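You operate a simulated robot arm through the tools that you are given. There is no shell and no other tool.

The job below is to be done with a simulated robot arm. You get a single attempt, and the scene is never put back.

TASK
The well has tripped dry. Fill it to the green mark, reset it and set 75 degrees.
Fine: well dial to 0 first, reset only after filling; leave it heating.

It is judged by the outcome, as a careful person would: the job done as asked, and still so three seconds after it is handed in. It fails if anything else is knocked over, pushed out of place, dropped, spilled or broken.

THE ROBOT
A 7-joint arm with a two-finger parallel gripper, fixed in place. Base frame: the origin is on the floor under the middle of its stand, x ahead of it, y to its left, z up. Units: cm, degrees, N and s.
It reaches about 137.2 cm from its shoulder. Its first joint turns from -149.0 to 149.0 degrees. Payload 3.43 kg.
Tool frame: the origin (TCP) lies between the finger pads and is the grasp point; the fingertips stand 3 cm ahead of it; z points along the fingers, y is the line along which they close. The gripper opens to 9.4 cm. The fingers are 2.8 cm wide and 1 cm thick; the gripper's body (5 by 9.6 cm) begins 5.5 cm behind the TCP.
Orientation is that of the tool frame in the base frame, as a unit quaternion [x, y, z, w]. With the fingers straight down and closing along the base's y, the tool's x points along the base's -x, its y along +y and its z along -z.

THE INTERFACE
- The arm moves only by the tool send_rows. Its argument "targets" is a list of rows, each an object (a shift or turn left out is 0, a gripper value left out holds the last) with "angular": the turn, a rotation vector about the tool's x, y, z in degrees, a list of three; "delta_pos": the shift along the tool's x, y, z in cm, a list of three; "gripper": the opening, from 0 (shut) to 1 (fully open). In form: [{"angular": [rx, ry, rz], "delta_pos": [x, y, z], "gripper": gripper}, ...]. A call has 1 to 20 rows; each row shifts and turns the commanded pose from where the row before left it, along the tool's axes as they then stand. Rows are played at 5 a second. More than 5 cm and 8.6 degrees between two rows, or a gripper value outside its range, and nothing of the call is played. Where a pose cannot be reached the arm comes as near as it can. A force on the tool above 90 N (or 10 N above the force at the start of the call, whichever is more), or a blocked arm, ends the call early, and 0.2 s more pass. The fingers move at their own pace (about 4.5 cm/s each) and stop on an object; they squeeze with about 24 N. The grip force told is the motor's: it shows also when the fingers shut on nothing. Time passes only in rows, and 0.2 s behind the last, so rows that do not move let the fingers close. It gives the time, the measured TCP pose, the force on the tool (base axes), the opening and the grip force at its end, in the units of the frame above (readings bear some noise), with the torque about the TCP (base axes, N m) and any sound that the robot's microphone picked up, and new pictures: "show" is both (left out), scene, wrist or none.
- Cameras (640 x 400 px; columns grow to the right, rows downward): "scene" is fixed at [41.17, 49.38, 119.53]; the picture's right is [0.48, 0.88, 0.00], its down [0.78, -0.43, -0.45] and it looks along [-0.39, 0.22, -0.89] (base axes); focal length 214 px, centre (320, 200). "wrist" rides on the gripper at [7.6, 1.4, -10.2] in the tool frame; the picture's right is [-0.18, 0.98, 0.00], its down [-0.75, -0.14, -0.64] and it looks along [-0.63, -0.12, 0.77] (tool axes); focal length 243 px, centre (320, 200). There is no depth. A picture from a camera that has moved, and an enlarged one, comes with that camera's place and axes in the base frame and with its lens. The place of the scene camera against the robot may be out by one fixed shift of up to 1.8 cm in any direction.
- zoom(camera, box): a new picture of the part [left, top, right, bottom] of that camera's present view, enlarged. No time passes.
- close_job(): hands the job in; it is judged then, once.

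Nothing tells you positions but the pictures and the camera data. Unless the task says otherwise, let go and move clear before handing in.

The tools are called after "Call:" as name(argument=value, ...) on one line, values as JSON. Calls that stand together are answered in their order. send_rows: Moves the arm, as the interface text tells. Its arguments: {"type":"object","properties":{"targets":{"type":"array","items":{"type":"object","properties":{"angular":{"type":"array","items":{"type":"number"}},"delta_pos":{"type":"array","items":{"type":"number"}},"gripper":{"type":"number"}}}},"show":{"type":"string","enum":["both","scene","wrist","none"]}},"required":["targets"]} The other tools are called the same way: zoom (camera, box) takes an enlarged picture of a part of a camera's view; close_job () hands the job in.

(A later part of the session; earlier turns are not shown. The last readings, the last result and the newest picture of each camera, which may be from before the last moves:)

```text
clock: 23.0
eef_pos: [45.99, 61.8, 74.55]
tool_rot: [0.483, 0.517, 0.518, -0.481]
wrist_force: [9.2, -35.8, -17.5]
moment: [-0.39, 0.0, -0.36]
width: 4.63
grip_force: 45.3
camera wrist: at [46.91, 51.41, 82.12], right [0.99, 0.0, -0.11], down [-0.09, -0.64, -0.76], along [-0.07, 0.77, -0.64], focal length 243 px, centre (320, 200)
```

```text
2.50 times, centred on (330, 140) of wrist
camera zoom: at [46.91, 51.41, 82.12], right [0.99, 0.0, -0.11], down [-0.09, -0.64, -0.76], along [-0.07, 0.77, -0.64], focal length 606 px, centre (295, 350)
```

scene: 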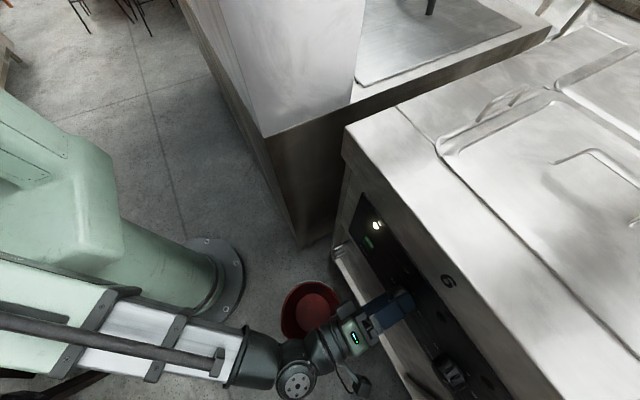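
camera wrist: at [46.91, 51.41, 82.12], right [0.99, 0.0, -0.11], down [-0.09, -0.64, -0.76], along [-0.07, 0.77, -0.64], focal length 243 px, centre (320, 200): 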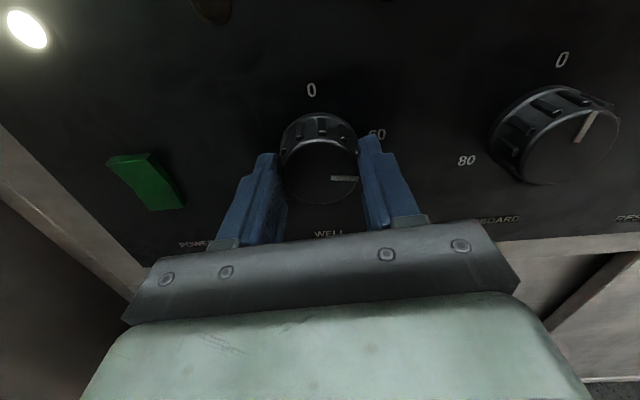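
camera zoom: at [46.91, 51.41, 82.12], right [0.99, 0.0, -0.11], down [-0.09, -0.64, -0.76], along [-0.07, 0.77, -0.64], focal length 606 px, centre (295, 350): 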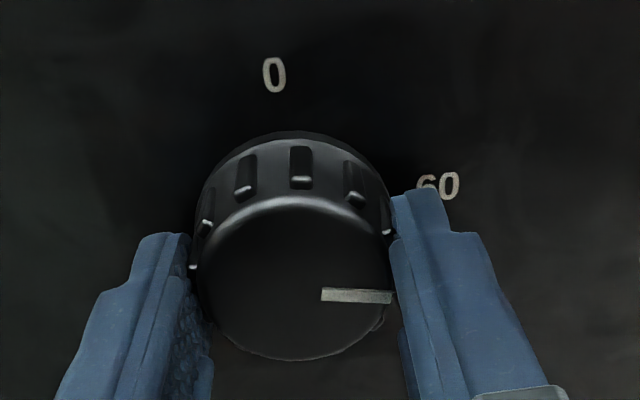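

The knob is at about 98° now (past 60). Some push force has built up along y (−36 N), so I'll ease back slightly while continuing toward 0.

Call:
send_rows(targets=[{"angular": [0, 0, -6], "delta_pos": [0, 0, -0.1]}, {"angular": [0, 0, -6]}, {"angular": [0, 0, -6]}, {"angular": [0, 0, -6]}, {"angular": [0, 0, -6]}, {"angular": [0, 0, -6]}], show="wrist")

Call:
zoom(camera="wrist", box=[240, 60, 420, 220])

```text
clock: 24.4
eef_pos: [46.12, 61.91, 74.43]
tool_rot: [0.3, 0.64, 0.642, -0.297]
wrist_force: [14.3, -3.3, -13.6]
moment: [-0.29, 0.0, -0.15]
width: 4.63
grip_force: 45.3
camera wrist: at [42.27, 51.43, 81.17], right [0.87, 0.0, 0.49], down [0.38, -0.64, -0.67], along [0.32, 0.77, -0.56], focal length 243 px, centre (320, 200)
```

wrist: 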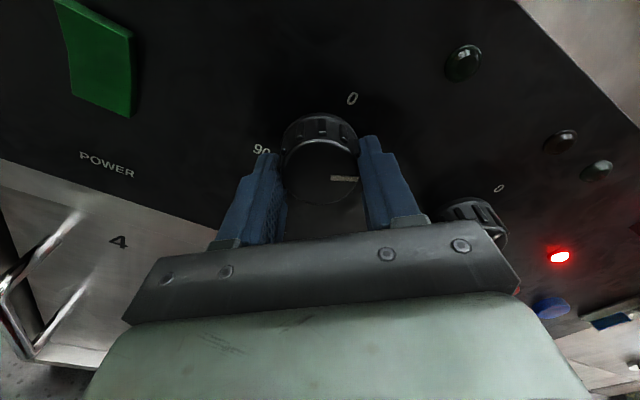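

```text
2.50 times, centred on (330, 140) of wrist
camera zoom: at [42.27, 51.43, 81.17], right [0.87, 0.0, 0.49], down [0.38, -0.64, -0.67], along [0.32, 0.77, -0.56], focal length 606 px, centre (295, 350)
```

zoom: 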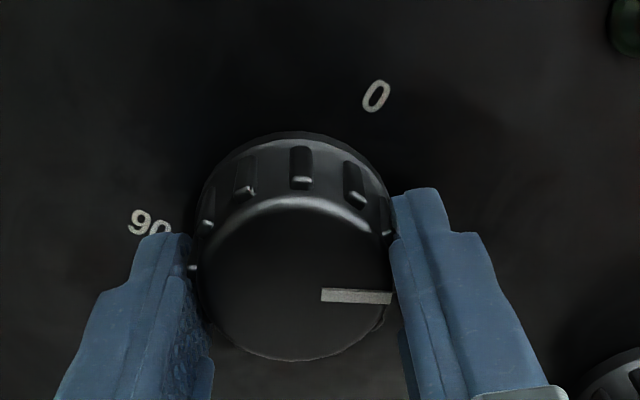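

The pointer should now be near 62°. Continuing about 56° more.

Call:
send_rows(targets=[{"angular": [0, 0, -7]}, {"angular": [0, 0, -7]}, {"angular": [0, 0, -7]}, {"angular": [0, 0, -7]}, {"angular": [0, 0, -7]}, {"angular": [0, 0, -7]}, {"angular": [0, 0, -7]}, {"angular": [0, 0, -6]}], show="wrist")

Call:
zoom(camera="wrist", box=[240, 60, 420, 220])

```text
clock: 26.2
eef_pos: [46.1, 61.86, 74.53]
tool_rot: [-0.03, 0.706, 0.707, 0.032]
wrist_force: [24.3, 15.2, 7.9]
moment: [0.25, -0.01, -0.83]
width: 4.62
grip_force: 45.1
camera wrist: at [38.33, 51.41, 75.21], right [0.1, 0.0, 1.0], down [0.76, -0.64, -0.08], along [0.64, 0.76, -0.06], focal length 243 px, centre (320, 200)
```

wrist: 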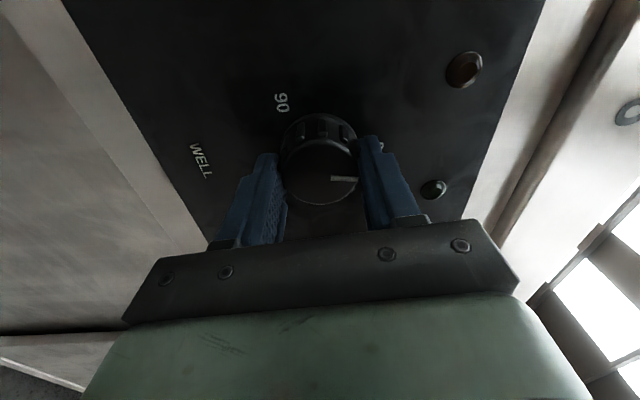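

```text
2.50 times, centred on (330, 140) of wrist
camera zoom: at [38.33, 51.41, 75.21], right [0.1, 0.0, 1.0], down [0.76, -0.64, -0.08], along [0.64, 0.76, -0.06], focal length 606 px, centre (295, 350)
```

zoom: 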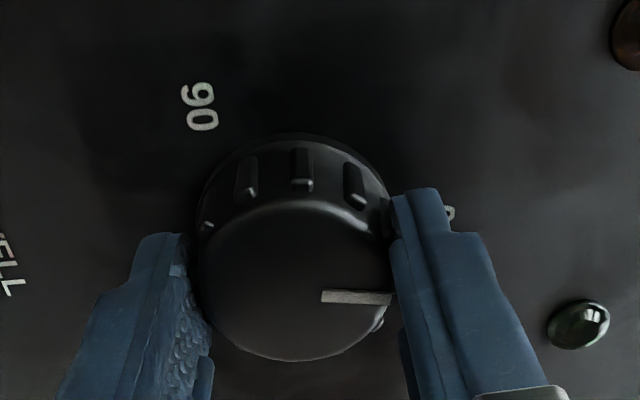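

The pointer measures about 7.5° short of 0. I'll turn the last 7.5° or so, which should bring it to the 0 mark.

Call:
send_rows(targets=[{"angular": [0, 0, -4]}, {"angular": [0, 0, -4]}, {}], show="wrist")

Call:
zoom(camera="wrist", box=[240, 60, 420, 220])

```text
clock: 27.0
eef_pos: [45.99, 61.86, 74.5]
tool_rot: [-0.079, 0.703, 0.702, 0.082]
wrist_force: [23.1, 14.0, 8.4]
moment: [0.24, -0.05, -0.85]
width: 4.61
grip_force: 44.7
camera wrist: at [38.29, 51.39, 74.14], right [-0.04, 0.0, 1.0], down [0.76, -0.64, 0.03], along [0.64, 0.76, 0.03], focal length 243 px, centre (320, 200)
```

wrist: 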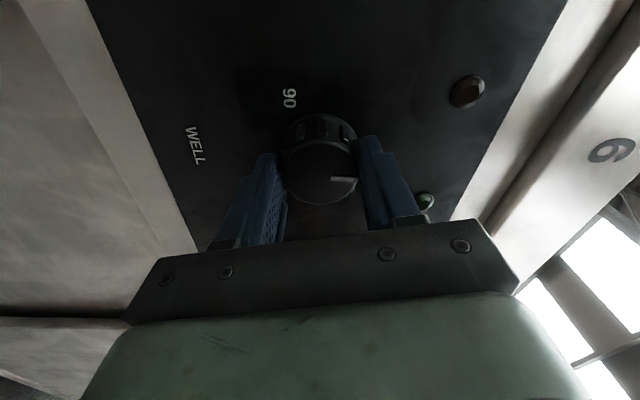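

```text
2.50 times, centred on (330, 140) of wrist
camera zoom: at [38.29, 51.39, 74.14], right [-0.04, 0.0, 1.0], down [0.76, -0.64, 0.03], along [0.64, 0.76, 0.03], focal length 606 px, centre (295, 350)
```

zoom: 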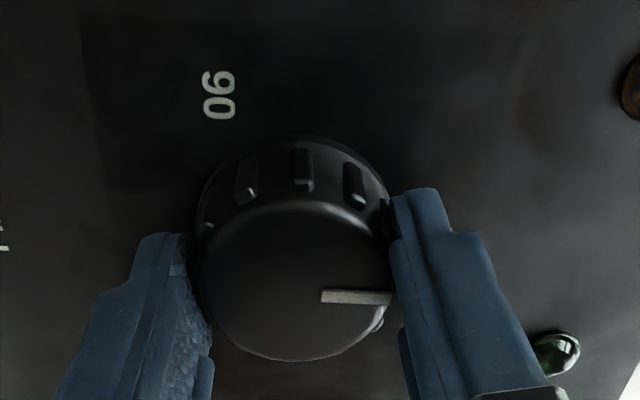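

The pointer should now be at 0 within a degree or so. I'll open, back straight out, and check it unobstructed.

Call:
send_rows(targets=[{"gripper": 0.8}, {"gripper": 0.8}, {"gripper": 0.8}, {"delta_pos": [0, 0, -3]}, {"delta_pos": [0, 0, -4]}, {"delta_pos": [0, 0, -4]}], show="wrist")

Call:
zoom(camera="wrist", box=[220, 20, 400, 160])

```text
clock: 28.4
eef_pos: [45.99, 50.78, 74.55]
tool_rot: [-0.08, 0.702, 0.703, 0.08]
wrist_force: [-0.2, 0.7, -0.9]
moment: [0.0, 0.01, 0.01]
width: 7.53
grip_force: 0.1
camera wrist: at [38.24, 40.36, 74.17], right [-0.04, 0.0, 1.0], down [0.77, -0.64, 0.03], along [0.64, 0.77, 0.03], focal length 243 px, centre (320, 200)
```

wrist: 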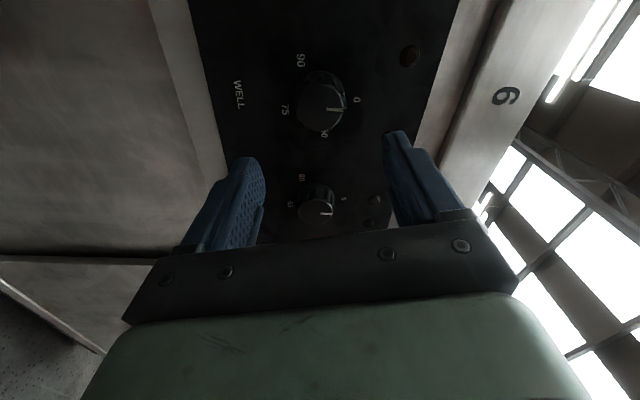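

```text
2.86 times, centred on (310, 90) of wrist
camera zoom: at [38.24, 40.36, 74.17], right [-0.04, 0.0, 1.0], down [0.77, -0.64, 0.03], along [0.64, 0.77, 0.03], focal length 693 px, centre (349, 514)
```

zoom: 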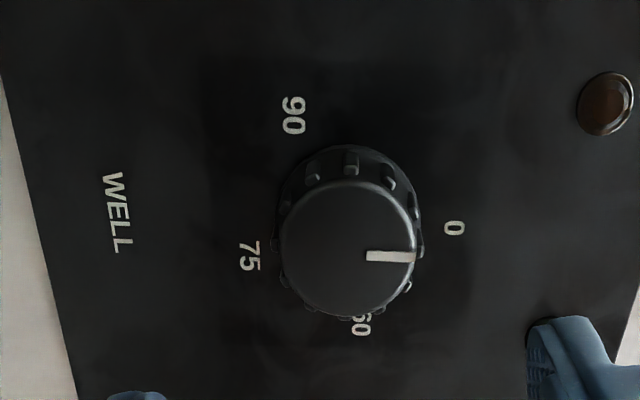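

The pointer reads 0 now. Next is FILL: I'll square the roll to −90° (camera on the left, looking toward the gauge), shut the fingers, and move across in front of the FILL button at (79.9, 69.9).

Call:
send_rows(targets=[{"angular": [0, 0, 6.4], "gripper": 0}, {"angular": [0, 0, 6.4], "gripper": 0}, {"delta_pos": [-4.24, -0.58, 0], "gripper": 0}, {"delta_pos": [-4.24, -0.58, 0], "gripper": 0}, {"delta_pos": [-4.24, -0.58, 0], "gripper": 0}, {"delta_pos": [-4.24, -0.58, 0], "gripper": 0}, {"delta_pos": [-4.24, -0.58, 0], "gripper": 0}, {"delta_pos": [-4.24, -0.58, 0], "gripper": 0}, {"delta_pos": [-4.24, -0.58, 0], "gripper": 0}, {"delta_pos": [-4.24, -0.58, 0], "gripper": 0}], show="both")

Call:
zoom(camera="wrist", box=[0, 0, 640, 2])

```text
clock: 30.6
eef_pos: [79.72, 50.72, 69.84]
tool_rot: [-0.001, 0.707, 0.707, 0.001]
wrist_force: [0.2, -0.1, -0.4]
moment: [0.0, 0.0, 0.0]
width: 0.0
grip_force: 24.2
camera wrist: at [72.28, 40.33, 71.29], right [0.18, 0.0, 0.98], down [0.75, -0.64, -0.14], along [0.63, 0.77, -0.12], focal length 243 px, centre (320, 200)
```

scene: 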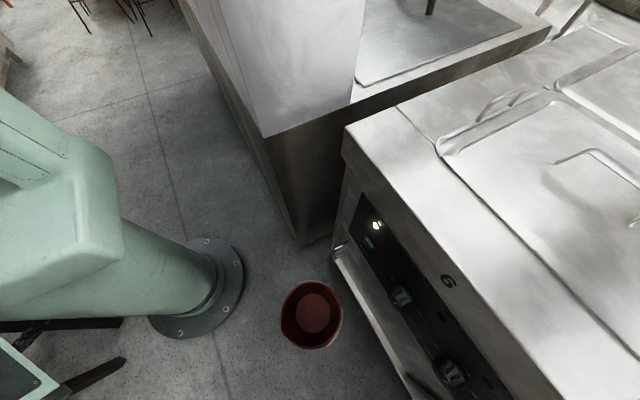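
wrist: 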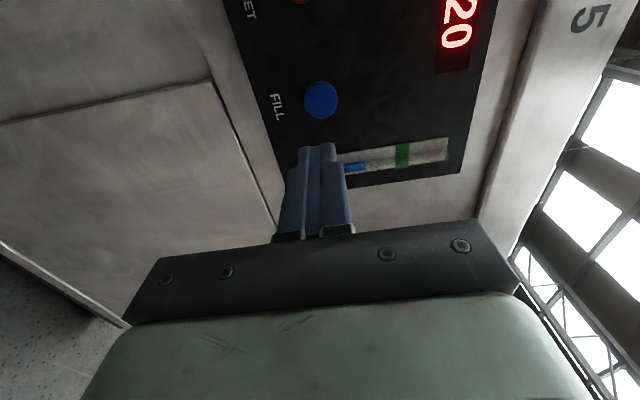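

```text
1.00 times, centred on (320, 1) of wrist (not enlarged: the box is as wide or as high as the picture)
camera zoom: at [72.28, 40.33, 71.29], right [0.18, 0.0, 0.98], down [0.75, -0.64, -0.14], along [0.63, 0.77, -0.12], focal length 243 px, centre (320, 399)
```

zoom: 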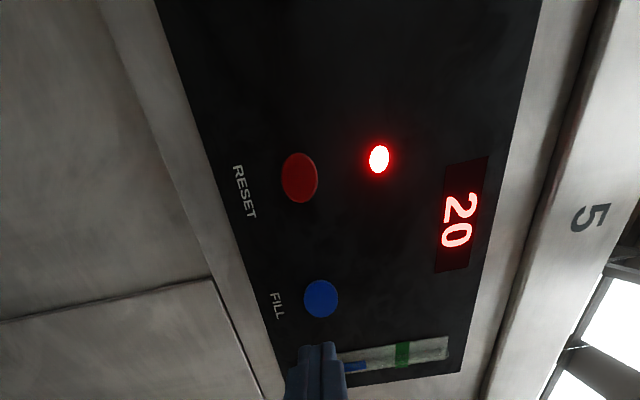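

FILL, the gauge and the green mark are all visible. A −45° roll will keep the gauge in view while I press, so I'll roll there and approach to ~1 cm from the button.

Call:
send_rows(targets=[{"angular": [0, 0, 7.5]}, {"angular": [0, 0, 7.5]}, {"angular": [0, 0, 7.5]}, {"angular": [0, 0, 7.5]}, {"angular": [0, 0, 7.5]}, {"angular": [0, 0, 7.5]}, {"delta_pos": [-0.1, 0.1, 4]}, {"delta_pos": [-0.1, 0.1, 4]}, {"delta_pos": [0, 0, 2.6]}], show="both")

Call:
zoom(camera="wrist", box=[380, 20, 640, 220])

```text
clock: 32.6
eef_pos: [80.11, 61.34, 69.98]
tool_rot: [0.27, 0.654, 0.654, -0.27]
wrist_force: [-0.1, -1.1, 0.0]
moment: [0.0, 0.03, 0.01]
width: 0.01
grip_force: 23.6
camera wrist: at [75.76, 50.86, 76.36], right [0.82, 0.0, 0.57], down [0.43, -0.64, -0.63], along [0.37, 0.77, -0.53], focal length 243 px, centre (320, 200)
```

scene: 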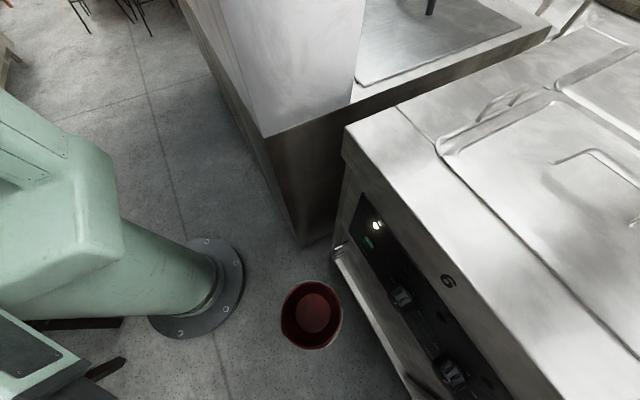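
wrist: 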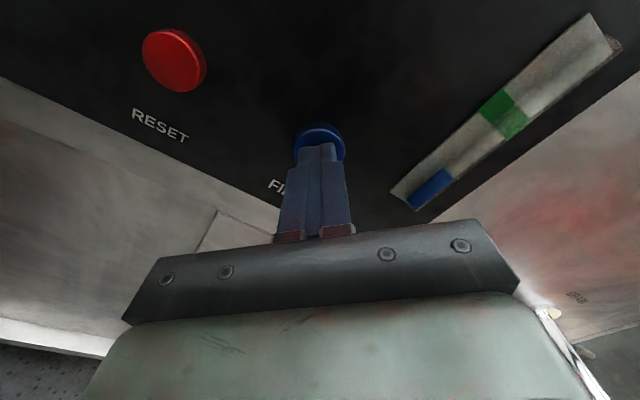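

```text
2.00 times, centred on (510, 120) of wrist
camera zoom: at [75.76, 50.86, 76.36], right [0.82, 0.0, 0.57], down [0.43, -0.64, -0.63], along [0.37, 0.77, -0.53], focal length 485 px, centre (-60, 360)
```

zoom: 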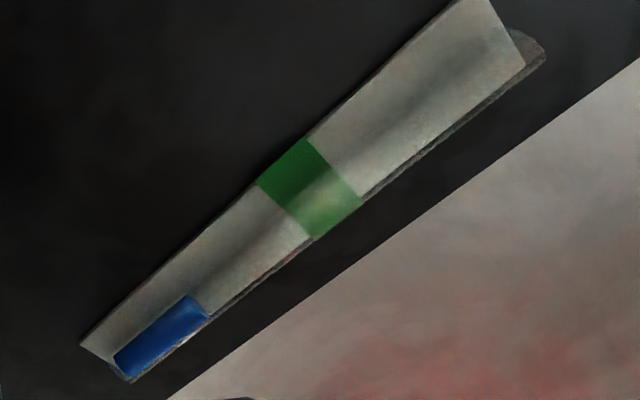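

The tip is right in front of FILL and the gauge is fully in view. I'll press forward in small steps and watch force and level.

Call:
send_rows(targets=[{"delta_pos": [0, 0, 0.6]}, {"delta_pos": [0, 0, 0.4]}], show="wrist")

Call:
zoom(camera="wrist", box=[380, 20, 640, 220])

```text
clock: 33.2
eef_pos: [80.05, 62.17, 70.08]
tool_rot: [0.27, 0.654, 0.653, -0.27]
wrist_force: [-2.4, -5.5, -0.7]
moment: [0.02, -0.01, 0.06]
width: 0.0
grip_force: 23.8
heard: click
camera wrist: at [75.74, 51.84, 76.35], right [0.82, 0.0, 0.57], down [0.43, -0.64, -0.63], along [0.37, 0.77, -0.53], focal length 243 px, centre (320, 200)
```

wrist: 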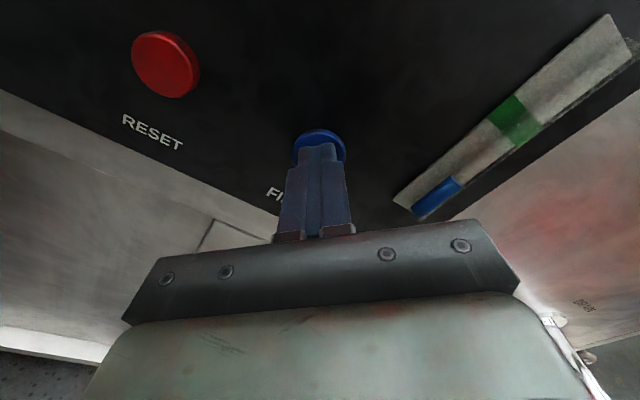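

```text
2.00 times, centred on (510, 120) of wrist
camera zoom: at [75.74, 51.84, 76.35], right [0.82, 0.0, 0.57], down [0.43, -0.64, -0.63], along [0.37, 0.77, -0.53], focal length 485 px, centre (-60, 360)
```

zoom: 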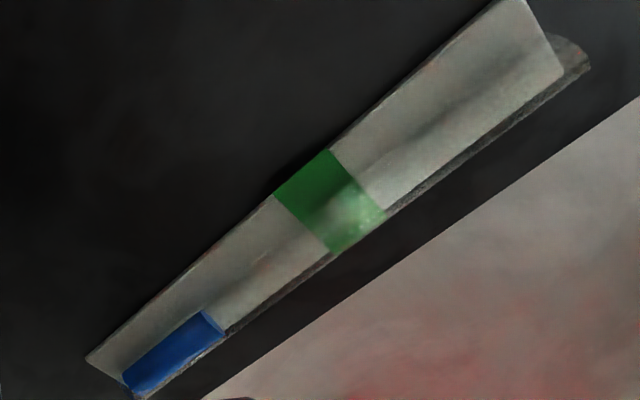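

A click was heard with about 5 N, so the button is in, and the level may be starting to rise. I'll hold briefly and compare.

Call:
send_rows(targets=[{}, {}], show="none")

Call:
zoom(camera="wrist", box=[380, 20, 640, 220])

```text
clock: 33.8
eef_pos: [80.13, 62.12, 70.01]
tool_rot: [0.269, 0.654, 0.653, -0.27]
wrist_force: [-3.7, -6.6, -0.4]
moment: [0.02, 0.02, 0.07]
width: 0.0
grip_force: 24.5
```

```text
2.00 times, centred on (510, 120) of wrist
camera zoom: at [75.76, 51.84, 76.35], right [0.82, 0.0, 0.57], down [0.43, -0.64, -0.63], along [0.37, 0.77, -0.53], focal length 485 px, centre (-60, 360)
```

zoom: 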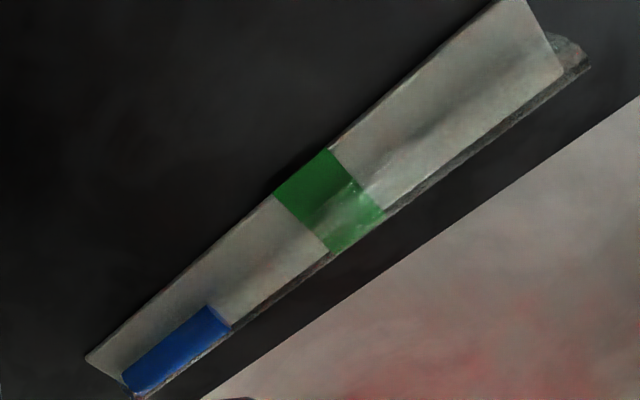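

The level is rising slowly while I hold. I'll hold longer and measure the rate.

Call:
send_rows(targets=[{}, {}, {}, {}, {}, {}, {}, {}, {}, {}], show="none")

Call:
zoom(camera="wrist", box=[380, 20, 640, 220])

```text
clock: 36.0
eef_pos: [80.15, 62.06, 70.02]
tool_rot: [0.269, 0.654, 0.654, -0.27]
wrist_force: [-1.8, -5.8, 0.4]
moment: [0.0, -0.02, 0.04]
width: 0.0
grip_force: 24.1
```

```text
2.00 times, centred on (510, 120) of wrist
camera zoom: at [75.78, 51.84, 76.35], right [0.82, 0.0, 0.57], down [0.43, -0.64, -0.63], along [0.37, 0.77, -0.53], focal length 485 px, centre (-60, 360)
```

zoom: 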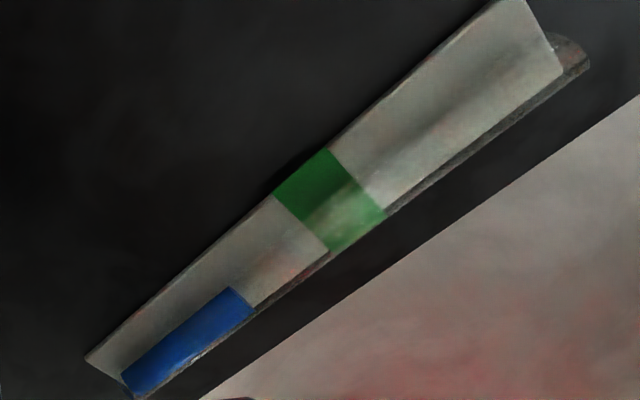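

Rate is about 13.5 px/s in this view, with roughly 130 px left to the middle of the green band. Holding about 4 s more, then rechecking.

Call:
send_rows(targets=[{}, {}, {}, {}, {}, {}, {}, {}, {}, {}, {}, {}, {}, {}, {}, {}, {}, {}, {}, {}], show="none")

Call:
zoom(camera="wrist", box=[380, 20, 640, 220])

```text
clock: 40.2
eef_pos: [80.03, 62.2, 70.12]
tool_rot: [0.27, 0.653, 0.654, -0.269]
wrist_force: [1.4, -6.3, 1.7]
moment: [0.06, -0.01, -0.03]
width: 0.0
grip_force: 23.8
```

```text
2.00 times, centred on (510, 120) of wrist
camera zoom: at [75.78, 51.84, 76.34], right [0.82, 0.0, 0.57], down [0.43, -0.64, -0.63], along [0.37, 0.77, -0.53], focal length 485 px, centre (-60, 360)
```

zoom: 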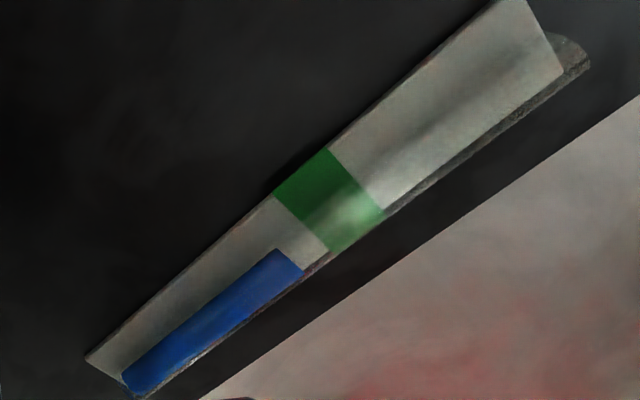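

Rising at ~14.4 px/s; about 34 px to the lower edge of green and 70 px to its middle. Holding ~3 s more, then a last check.

Call:
send_rows(targets=[{}, {}, {}, {}, {}, {}, {}, {}, {}, {}, {}, {}, {}, {}], show="none")

Call:
zoom(camera="wrist", box=[380, 20, 640, 220])

```text
clock: 43.2
eef_pos: [80.15, 62.29, 70.07]
tool_rot: [0.27, 0.654, 0.654, -0.269]
wrist_force: [0.9, -7.5, -0.3]
moment: [-0.01, 0.01, -0.01]
width: 0.0
grip_force: 24.0
```

```text
2.00 times, centred on (510, 120) of wrist
camera zoom: at [75.78, 51.84, 76.34], right [0.82, 0.0, 0.57], down [0.43, -0.64, -0.63], along [0.37, 0.77, -0.53], focal length 485 px, centre (-60, 360)
```

zoom: 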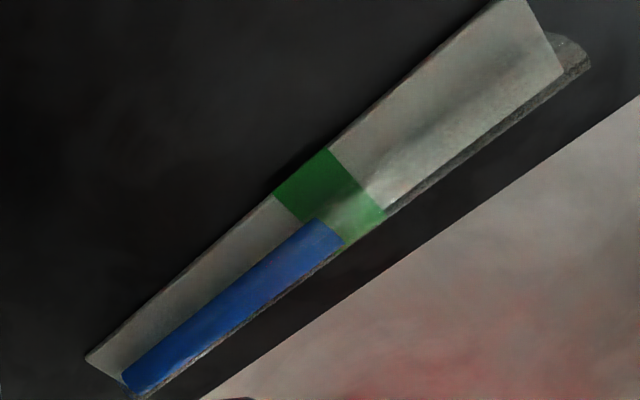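

The level is now inside the green band, a little below its middle. I'll hold one second more and then back off to release.

Call:
send_rows(targets=[{}, {}, {}, {}, {}, {"delta_pos": [0, 0, -2]}], show="wrist")

Call:
zoom(camera="wrist", box=[380, 20, 640, 220])

```text
clock: 44.6
eef_pos: [80.08, 60.32, 69.97]
tool_rot: [0.27, 0.653, 0.654, -0.269]
wrist_force: [0.1, -0.6, -0.5]
moment: [0.0, 0.01, 0.02]
width: 0.0
grip_force: 23.4
camera wrist: at [75.75, 49.92, 76.35], right [0.82, 0.0, 0.57], down [0.43, -0.64, -0.63], along [0.36, 0.77, -0.53], focal length 243 px, centre (320, 200)
```

wrist: 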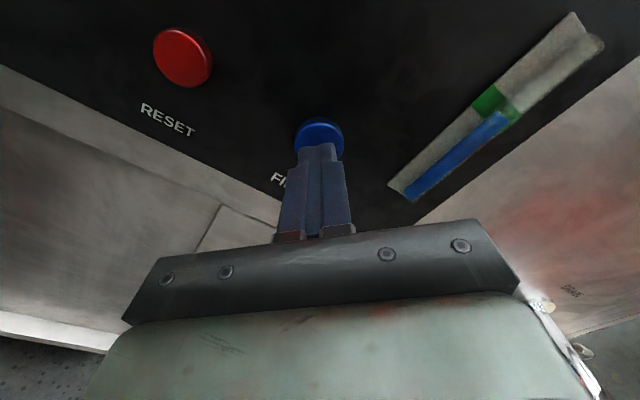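

```text
2.00 times, centred on (510, 120) of wrist
camera zoom: at [75.75, 49.92, 76.35], right [0.82, 0.0, 0.57], down [0.43, -0.64, -0.63], along [0.36, 0.77, -0.53], focal length 485 px, centre (-60, 360)
```

zoom: 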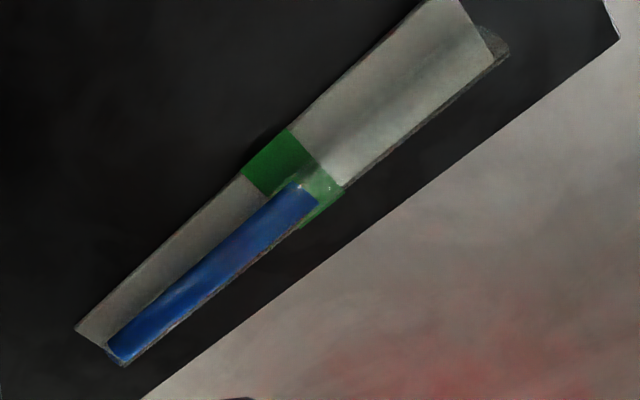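

The level sits in the middle of the green band and the button is released. Next I'll shift left to RESET (71.0, 69.9), stopping short of it, and check that the level stays put.

Call:
send_rows(targets=[{"delta_pos": [0, 0, -1]}, {"delta_pos": [3.2, -3.23, 0]}, {"delta_pos": [3.2, -3.23, 0]}, {"delta_pos": [0, 0, 1.5]}], show="wrist")

Call:
zoom(camera="wrist", box=[380, 0, 640, 200])

Call:
zoom(camera="wrist", box=[220, 60, 420, 220])

```text
clock: 45.6
eef_pos: [71.08, 60.81, 69.84]
tool_rot: [0.27, 0.654, 0.654, -0.268]
wrist_force: [-0.4, 0.8, 0.3]
moment: [0.01, 0.01, -0.04]
width: 0.03
grip_force: 23.8
camera wrist: at [66.72, 50.35, 76.21], right [0.82, 0.0, 0.57], down [0.43, -0.64, -0.63], along [0.37, 0.77, -0.53], focal length 243 px, centre (320, 200)
```

wrist: 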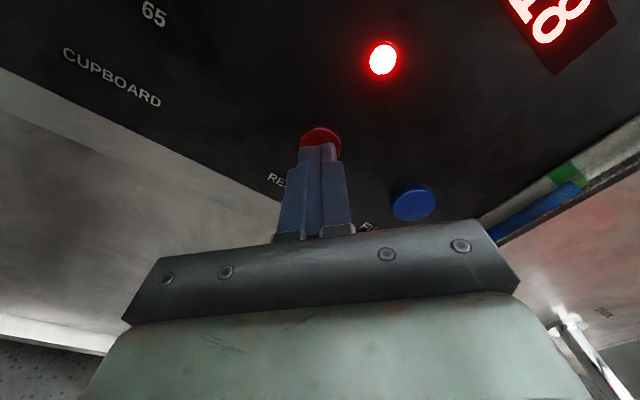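

```text
2.00 times, centred on (510, 100) of wrist
camera zoom: at [66.72, 50.35, 76.21], right [0.82, 0.0, 0.57], down [0.43, -0.64, -0.63], along [0.37, 0.77, -0.53], focal length 485 px, centre (-60, 400)
```

zoom: 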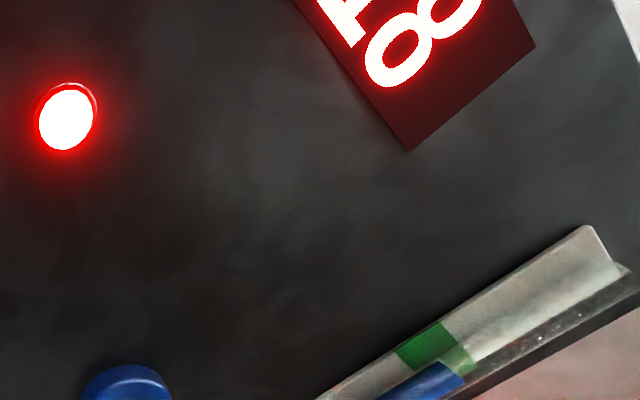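

```text
2.50 times, centred on (320, 140) of wrist
camera zoom: at [66.72, 50.35, 76.21], right [0.82, 0.0, 0.57], down [0.43, -0.64, -0.63], along [0.37, 0.77, -0.53], focal length 606 px, centre (320, 350)
```

zoom: 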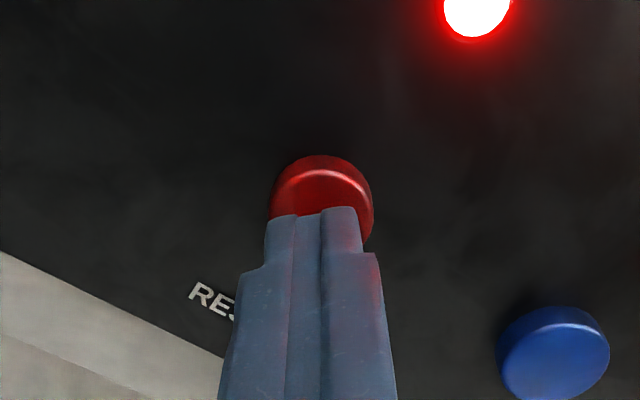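

The tip is aligned with RESET. The display now shows something different, so I'll read it before pressing.

Call:
zoom(camera="wrist", box=[480, 0, 640, 4])

Call:
zoom(camera="wrist", box=[320, 0, 640, 4])

```text
4.00 times, centred on (560, 2) of wrist
camera zoom: at [66.72, 50.35, 76.21], right [0.82, 0.0, 0.57], down [0.43, -0.64, -0.63], along [0.37, 0.77, -0.53], focal length 970 px, centre (-640, 992)
```

zoom: 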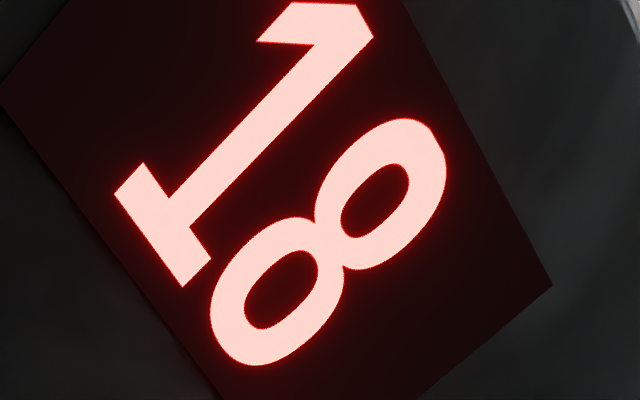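

```text
2.00 times, centred on (480, 2) of wrist
camera zoom: at [66.72, 50.35, 76.21], right [0.82, 0.0, 0.57], down [0.43, -0.64, -0.63], along [0.37, 0.77, -0.53], focal length 485 px, centre (0, 596)
```

zoom: 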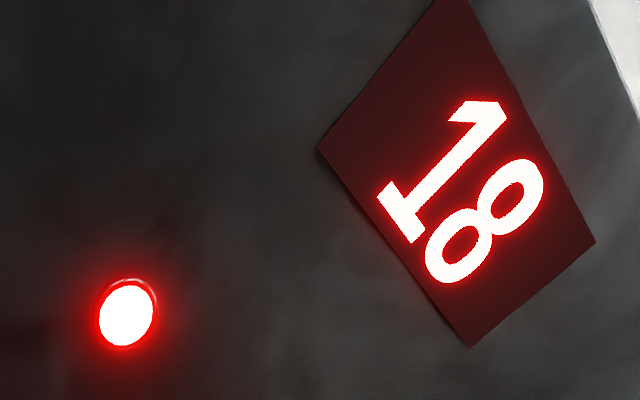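

The readout is 18, just the well cooling slightly with fresh water, and the trip lamp is still red. I'll press RESET now the same way as FILL, watching the lamp.

Call:
send_rows(targets=[{"delta_pos": [0, 0, 0.6]}, {"delta_pos": [0, 0, 0.5]}, {"delta_pos": [0, 0, 0.4]}], show="wrist")

```text
clock: 46.4
eef_pos: [71.04, 62.34, 69.83]
tool_rot: [0.271, 0.653, 0.654, -0.269]
wrist_force: [-0.9, -9.0, -1.0]
moment: [-0.02, -0.01, -0.01]
width: 0.02
grip_force: 23.9
heard: click
camera wrist: at [66.69, 51.85, 76.24], right [0.82, 0.0, 0.57], down [0.43, -0.64, -0.63], along [0.37, 0.77, -0.53], focal length 243 px, centre (320, 200)
```

wrist: 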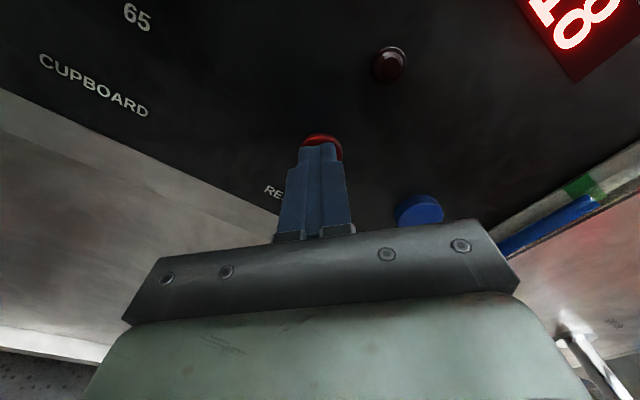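

The trip lamp went out with a click. I'll back off, move across to the WELL dial, roll to about −82° and open the fingers.

Call:
send_rows(targets=[{"delta_pos": [0, 0, -3]}, {"delta_pos": [0, 0, -4]}, {"delta_pos": [0, 0, -4]}, {"delta_pos": [3.49, -2.43, 0]}, {"delta_pos": [3.49, -2.43, 0]}, {"delta_pos": [3.49, -2.43, 0]}, {"delta_pos": [3.49, -2.43, 0]}, {"delta_pos": [3.49, -2.43, 0]}, {"delta_pos": [3.49, -2.43, 0]}, {"angular": [0, 0, -7.5], "gripper": 0.8}, {"angular": [0, 0, -7.5], "gripper": 0.8}, {"angular": [0, 0, -7.5], "gripper": 0.8}, {"angular": [0, 0, -7.5], "gripper": 0.8}, {"angular": [0, 0, -7.5], "gripper": 0.8}], show="both")

Call:
zoom(camera="wrist", box=[0, 0, 640, 2])

Call:
zoom(camera="wrist", box=[220, 20, 400, 160])

```text
clock: 49.4
eef_pos: [45.88, 51.42, 74.38]
tool_rot: [0.045, 0.706, 0.706, -0.043]
wrist_force: [0.7, 0.0, -0.1]
moment: [-0.03, -0.03, -0.01]
width: 7.52
grip_force: 0.0
camera wrist: at [38.56, 40.98, 76.63], right [0.31, 0.0, 0.95], down [0.73, -0.64, -0.23], along [0.61, 0.77, -0.2], focal length 243 px, centre (320, 200)
```

scene: 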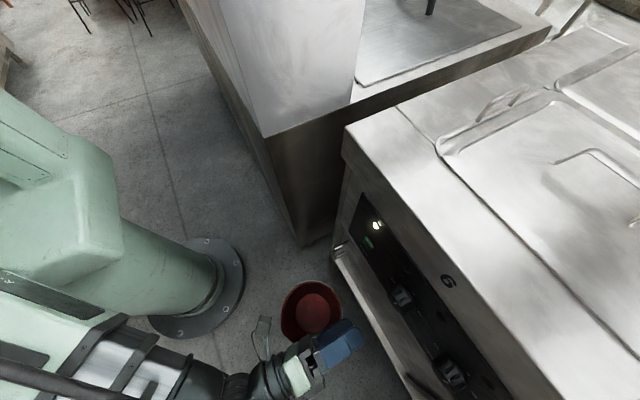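
wrist: 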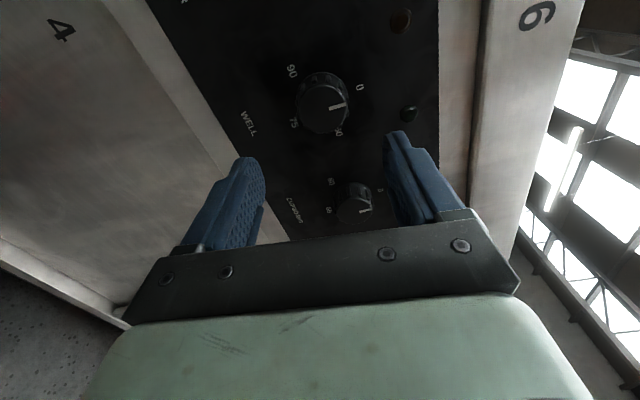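

```text
1.00 times, centred on (320, 1) of wrist (not enlarged: the box is as wide or as high as the picture)
camera zoom: at [38.56, 40.98, 76.63], right [0.31, 0.0, 0.95], down [0.73, -0.64, -0.23], along [0.61, 0.77, -0.2], focal length 243 px, centre (320, 399)
```

zoom: 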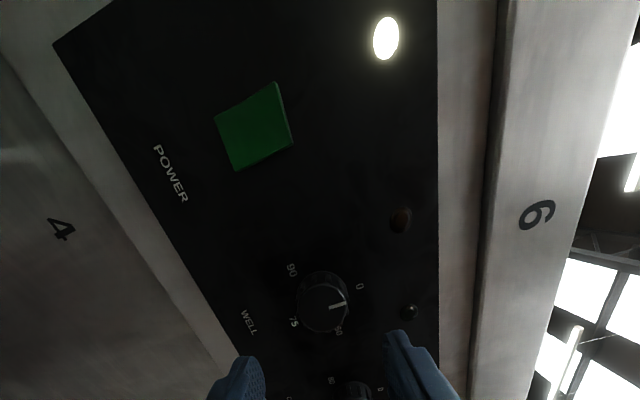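

```text
2.86 times, centred on (310, 90) of wrist
camera zoom: at [38.56, 40.98, 76.63], right [0.31, 0.0, 0.95], down [0.73, -0.64, -0.23], along [0.61, 0.77, -0.2], focal length 693 px, centre (349, 514)
```

zoom: 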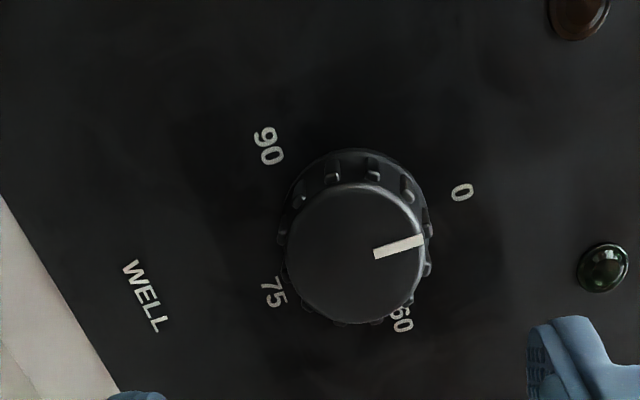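

The dial still reads 0 and the power lamp is lit. I'll advance onto the knob and grip it.

Call:
send_rows(targets=[{"delta_pos": [0, 0, 4], "gripper": 0.8}, {"delta_pos": [0, 0, 4], "gripper": 0.8}, {"delta_pos": [0, 0, 2.4], "gripper": 0.8}, {"gripper": 0}, {"gripper": 0}, {"gripper": 0}, {"gripper": 0}], show="wrist")

Call:
zoom(camera="wrist", box=[240, 60, 420, 220])

```text
clock: 51.0
eef_pos: [45.91, 61.82, 74.43]
tool_rot: [0.046, 0.704, 0.708, -0.046]
wrist_force: [4.0, 15.0, 27.3]
moment: [0.69, -0.05, -0.42]
width: 4.61
grip_force: 45.3
camera wrist: at [38.58, 51.41, 76.81], right [0.31, 0.0, 0.95], down [0.73, -0.64, -0.24], along [0.61, 0.77, -0.19], focal length 243 px, centre (320, 200)
```

wrist: 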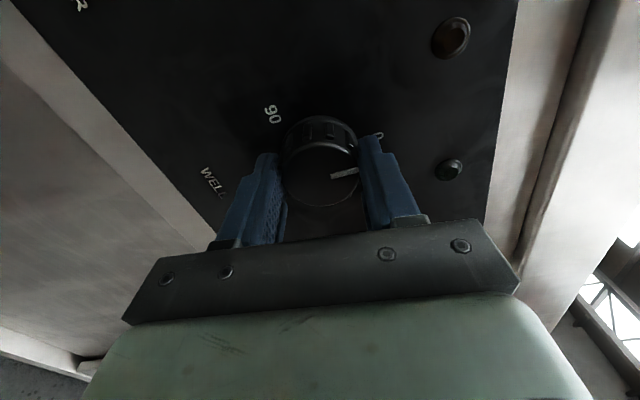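

```text
2.50 times, centred on (330, 140) of wrist
camera zoom: at [38.58, 51.41, 76.81], right [0.31, 0.0, 0.95], down [0.73, -0.64, -0.24], along [0.61, 0.77, -0.19], focal length 606 px, centre (295, 350)
```

zoom: 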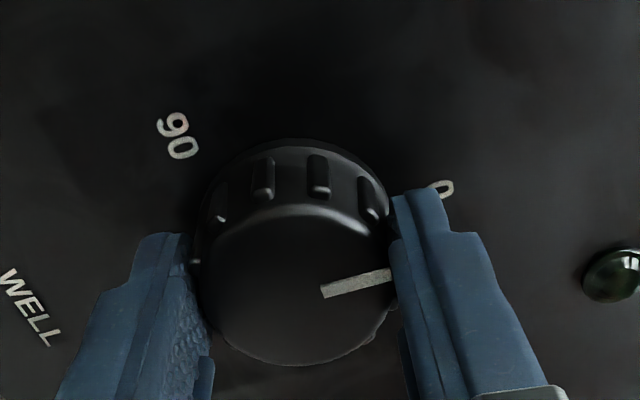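

Gripped, with the pointer still at 0. I'll centre up slightly and turn clockwise, first 70°.

Call:
send_rows(targets=[{"delta_pos": [0, 0.1, 0]}, {"angular": [0, 0, 7]}, {"angular": [0, 0, 7]}, {"angular": [0, 0, 7]}, {"angular": [0, 0, 7]}, {"angular": [0, 0, 7]}, {"angular": [0, 0, 7]}, {"angular": [0, 0, 7]}, {"angular": [0, 0, 7]}, {"angular": [0, 0, 7]}, {"angular": [0, 0, 7]}], show="wrist")

Call:
zoom(camera="wrist", box=[240, 60, 420, 220])

```text
clock: 53.4
eef_pos: [46.11, 61.69, 74.35]
tool_rot: [0.444, 0.551, 0.552, -0.441]
wrist_force: [17.3, -9.3, 4.2]
moment: [-0.24, 0.05, -1.11]
width: 4.52
grip_force: 45.1
camera wrist: at [45.79, 51.32, 82.1], right [1.0, 0.0, 0.03], down [0.02, -0.64, -0.77], along [0.02, 0.77, -0.64], focal length 243 px, centre (320, 200)
```

wrist: 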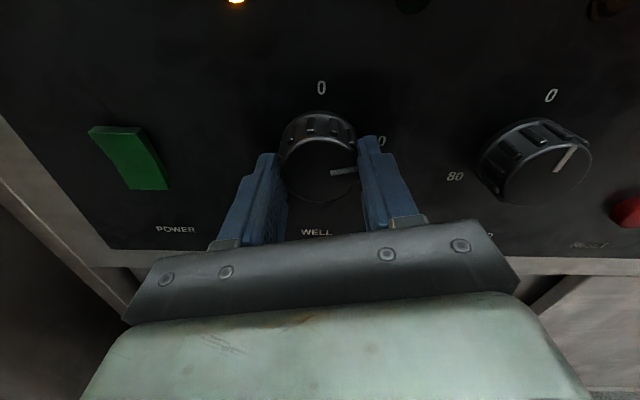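

```text
2.50 times, centred on (330, 140) of wrist
camera zoom: at [45.79, 51.32, 82.1], right [1.0, 0.0, 0.03], down [0.02, -0.64, -0.77], along [0.02, 0.77, -0.64], focal length 606 px, centre (295, 350)
```

zoom: 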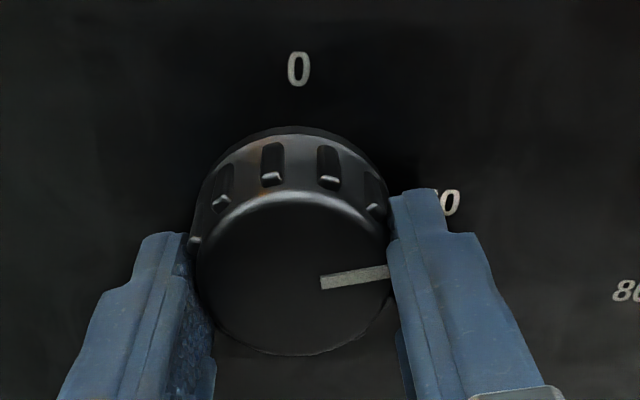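

The amber heating lamp has come on, and the pointer is near 73°. Continuing another 77°, then I'll check against the 75 label.

Call:
send_rows(targets=[{"angular": [0, 0, 7]}, {"angular": [0, 0, 7]}, {"angular": [0, 0, 7]}, {"angular": [0, 0, 7]}, {"angular": [0, 0, 7]}, {"angular": [0, 0, 7]}, {"angular": [0, 0, 7]}, {"angular": [0, 0, 7]}, {"angular": [0, 0, 7]}, {"angular": [0, 0, 7]}, {"angular": [0, 0, 7]}], show="wrist")

Call:
zoom(camera="wrist", box=[240, 60, 420, 220])

```text
clock: 55.8
eef_pos: [45.91, 61.86, 74.49]
tool_rot: [-0.689, -0.157, -0.157, 0.69]
wrist_force: [-1.9, -25.2, -10.2]
moment: [-0.04, 0.03, -0.57]
width: 4.49
grip_force: 45.3
camera wrist: at [53.44, 51.32, 76.4], right [0.26, 0.0, -0.97], down [-0.74, -0.64, -0.2], along [-0.62, 0.77, -0.16], focal length 243 px, centre (320, 200)
```

wrist: 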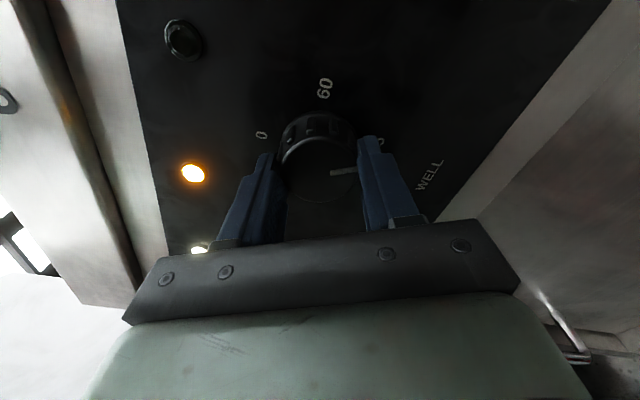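

```text
2.50 times, centred on (330, 140) of wrist
camera zoom: at [53.44, 51.32, 76.4], right [0.26, 0.0, -0.97], down [-0.74, -0.64, -0.2], along [-0.62, 0.77, -0.16], focal length 606 px, centre (295, 350)
```

zoom: 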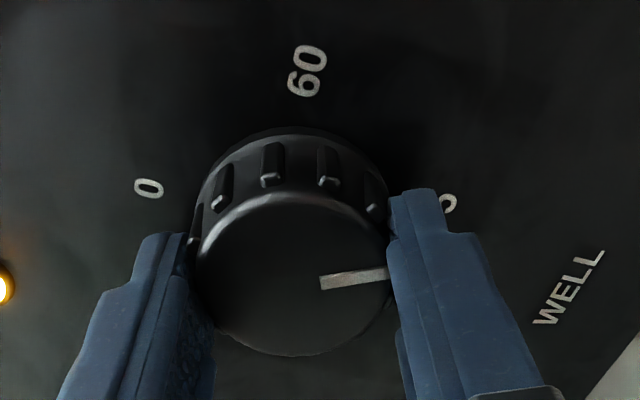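

The pointer measures about 152°; the 75 label lies at 160°. Turning 8° more, then releasing and backing out to check.

Call:
send_rows(targets=[{"angular": [0, 0, 4]}, {"angular": [0, 0, 4]}, {}], show="wrist")

Call:
zoom(camera="wrist", box=[240, 60, 420, 220])

```text
clock: 56.6
eef_pos: [45.84, 61.64, 74.5]
tool_rot: [-0.699, -0.108, -0.108, 0.699]
wrist_force: [-4.3, -25.2, -7.4]
moment: [-0.48, -0.02, 0.68]
width: 4.53
grip_force: 44.6
camera wrist: at [53.64, 51.32, 75.37], right [0.12, 0.0, -0.99], down [-0.76, -0.64, -0.09], along [-0.64, 0.77, -0.08], focal length 243 px, centre (320, 200)
```

wrist: 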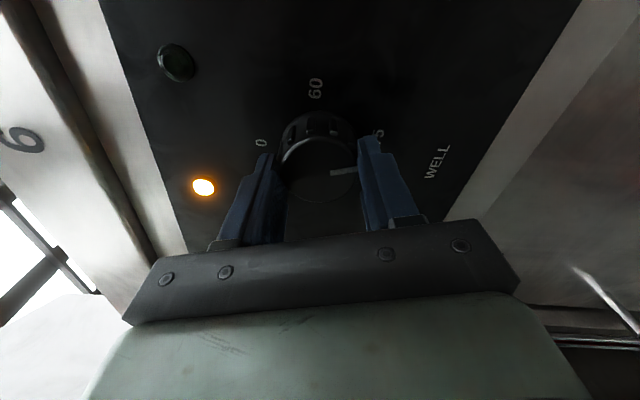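

```text
2.50 times, centred on (330, 140) of wrist
camera zoom: at [53.64, 51.32, 75.37], right [0.12, 0.0, -0.99], down [-0.76, -0.64, -0.09], along [-0.64, 0.77, -0.08], focal length 606 px, centre (295, 350)
```

zoom: 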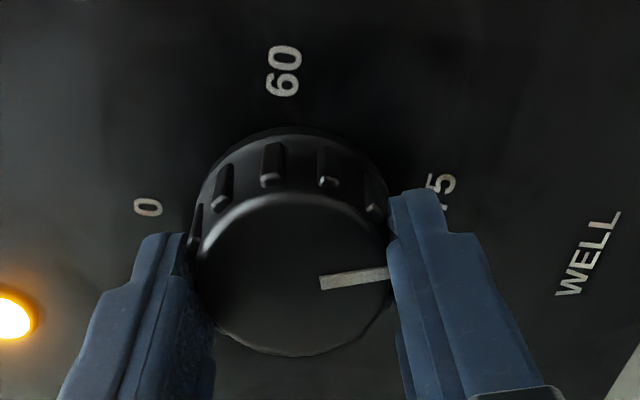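

The pointer now measures ~160°, on the 75 mark. I'll release and back straight out.

Call:
send_rows(targets=[{"gripper": 0.8}, {"gripper": 0.8}, {"gripper": 0.8}, {"delta_pos": [0, 0, -3], "gripper": 0.8}, {"delta_pos": [0, 0, -4]}, {"delta_pos": [0, 0, -4]}], show="wrist")

Call:
zoom(camera="wrist", box=[220, 20, 400, 160])

```text
clock: 58.0
eef_pos: [45.87, 50.81, 74.49]
tool_rot: [0.699, 0.108, 0.109, -0.698]
wrist_force: [0.1, 0.1, 0.9]
moment: [0.0, 0.05, 0.0]
width: 7.53
grip_force: 0.1
camera wrist: at [53.63, 40.33, 75.4], right [0.12, 0.0, -0.99], down [-0.76, -0.64, -0.09], along [-0.64, 0.77, -0.08], focal length 243 px, centre (320, 200)
```

wrist: 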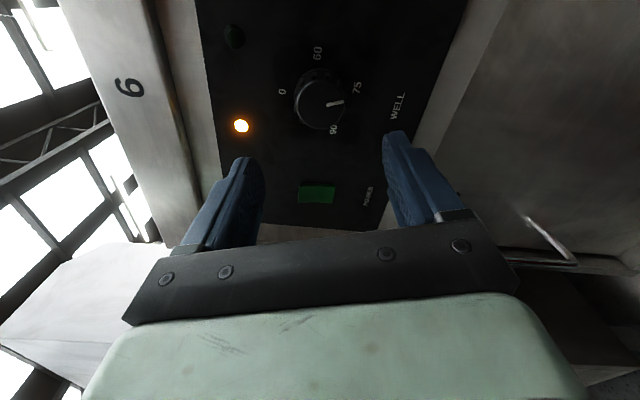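

```text
2.86 times, centred on (310, 90) of wrist
camera zoom: at [53.63, 40.33, 75.4], right [0.12, 0.0, -0.99], down [-0.76, -0.64, -0.09], along [-0.64, 0.77, -0.08], focal length 693 px, centre (349, 514)
```

zoom: 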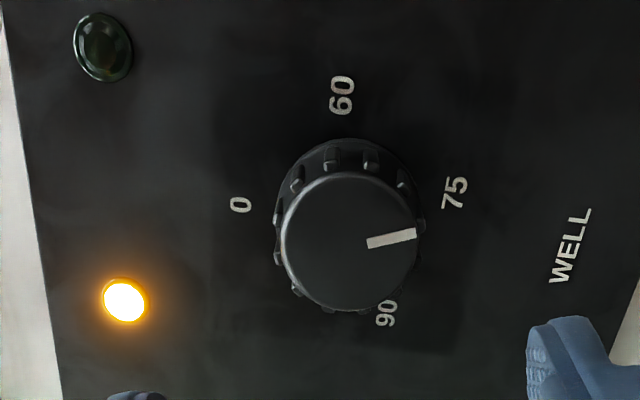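

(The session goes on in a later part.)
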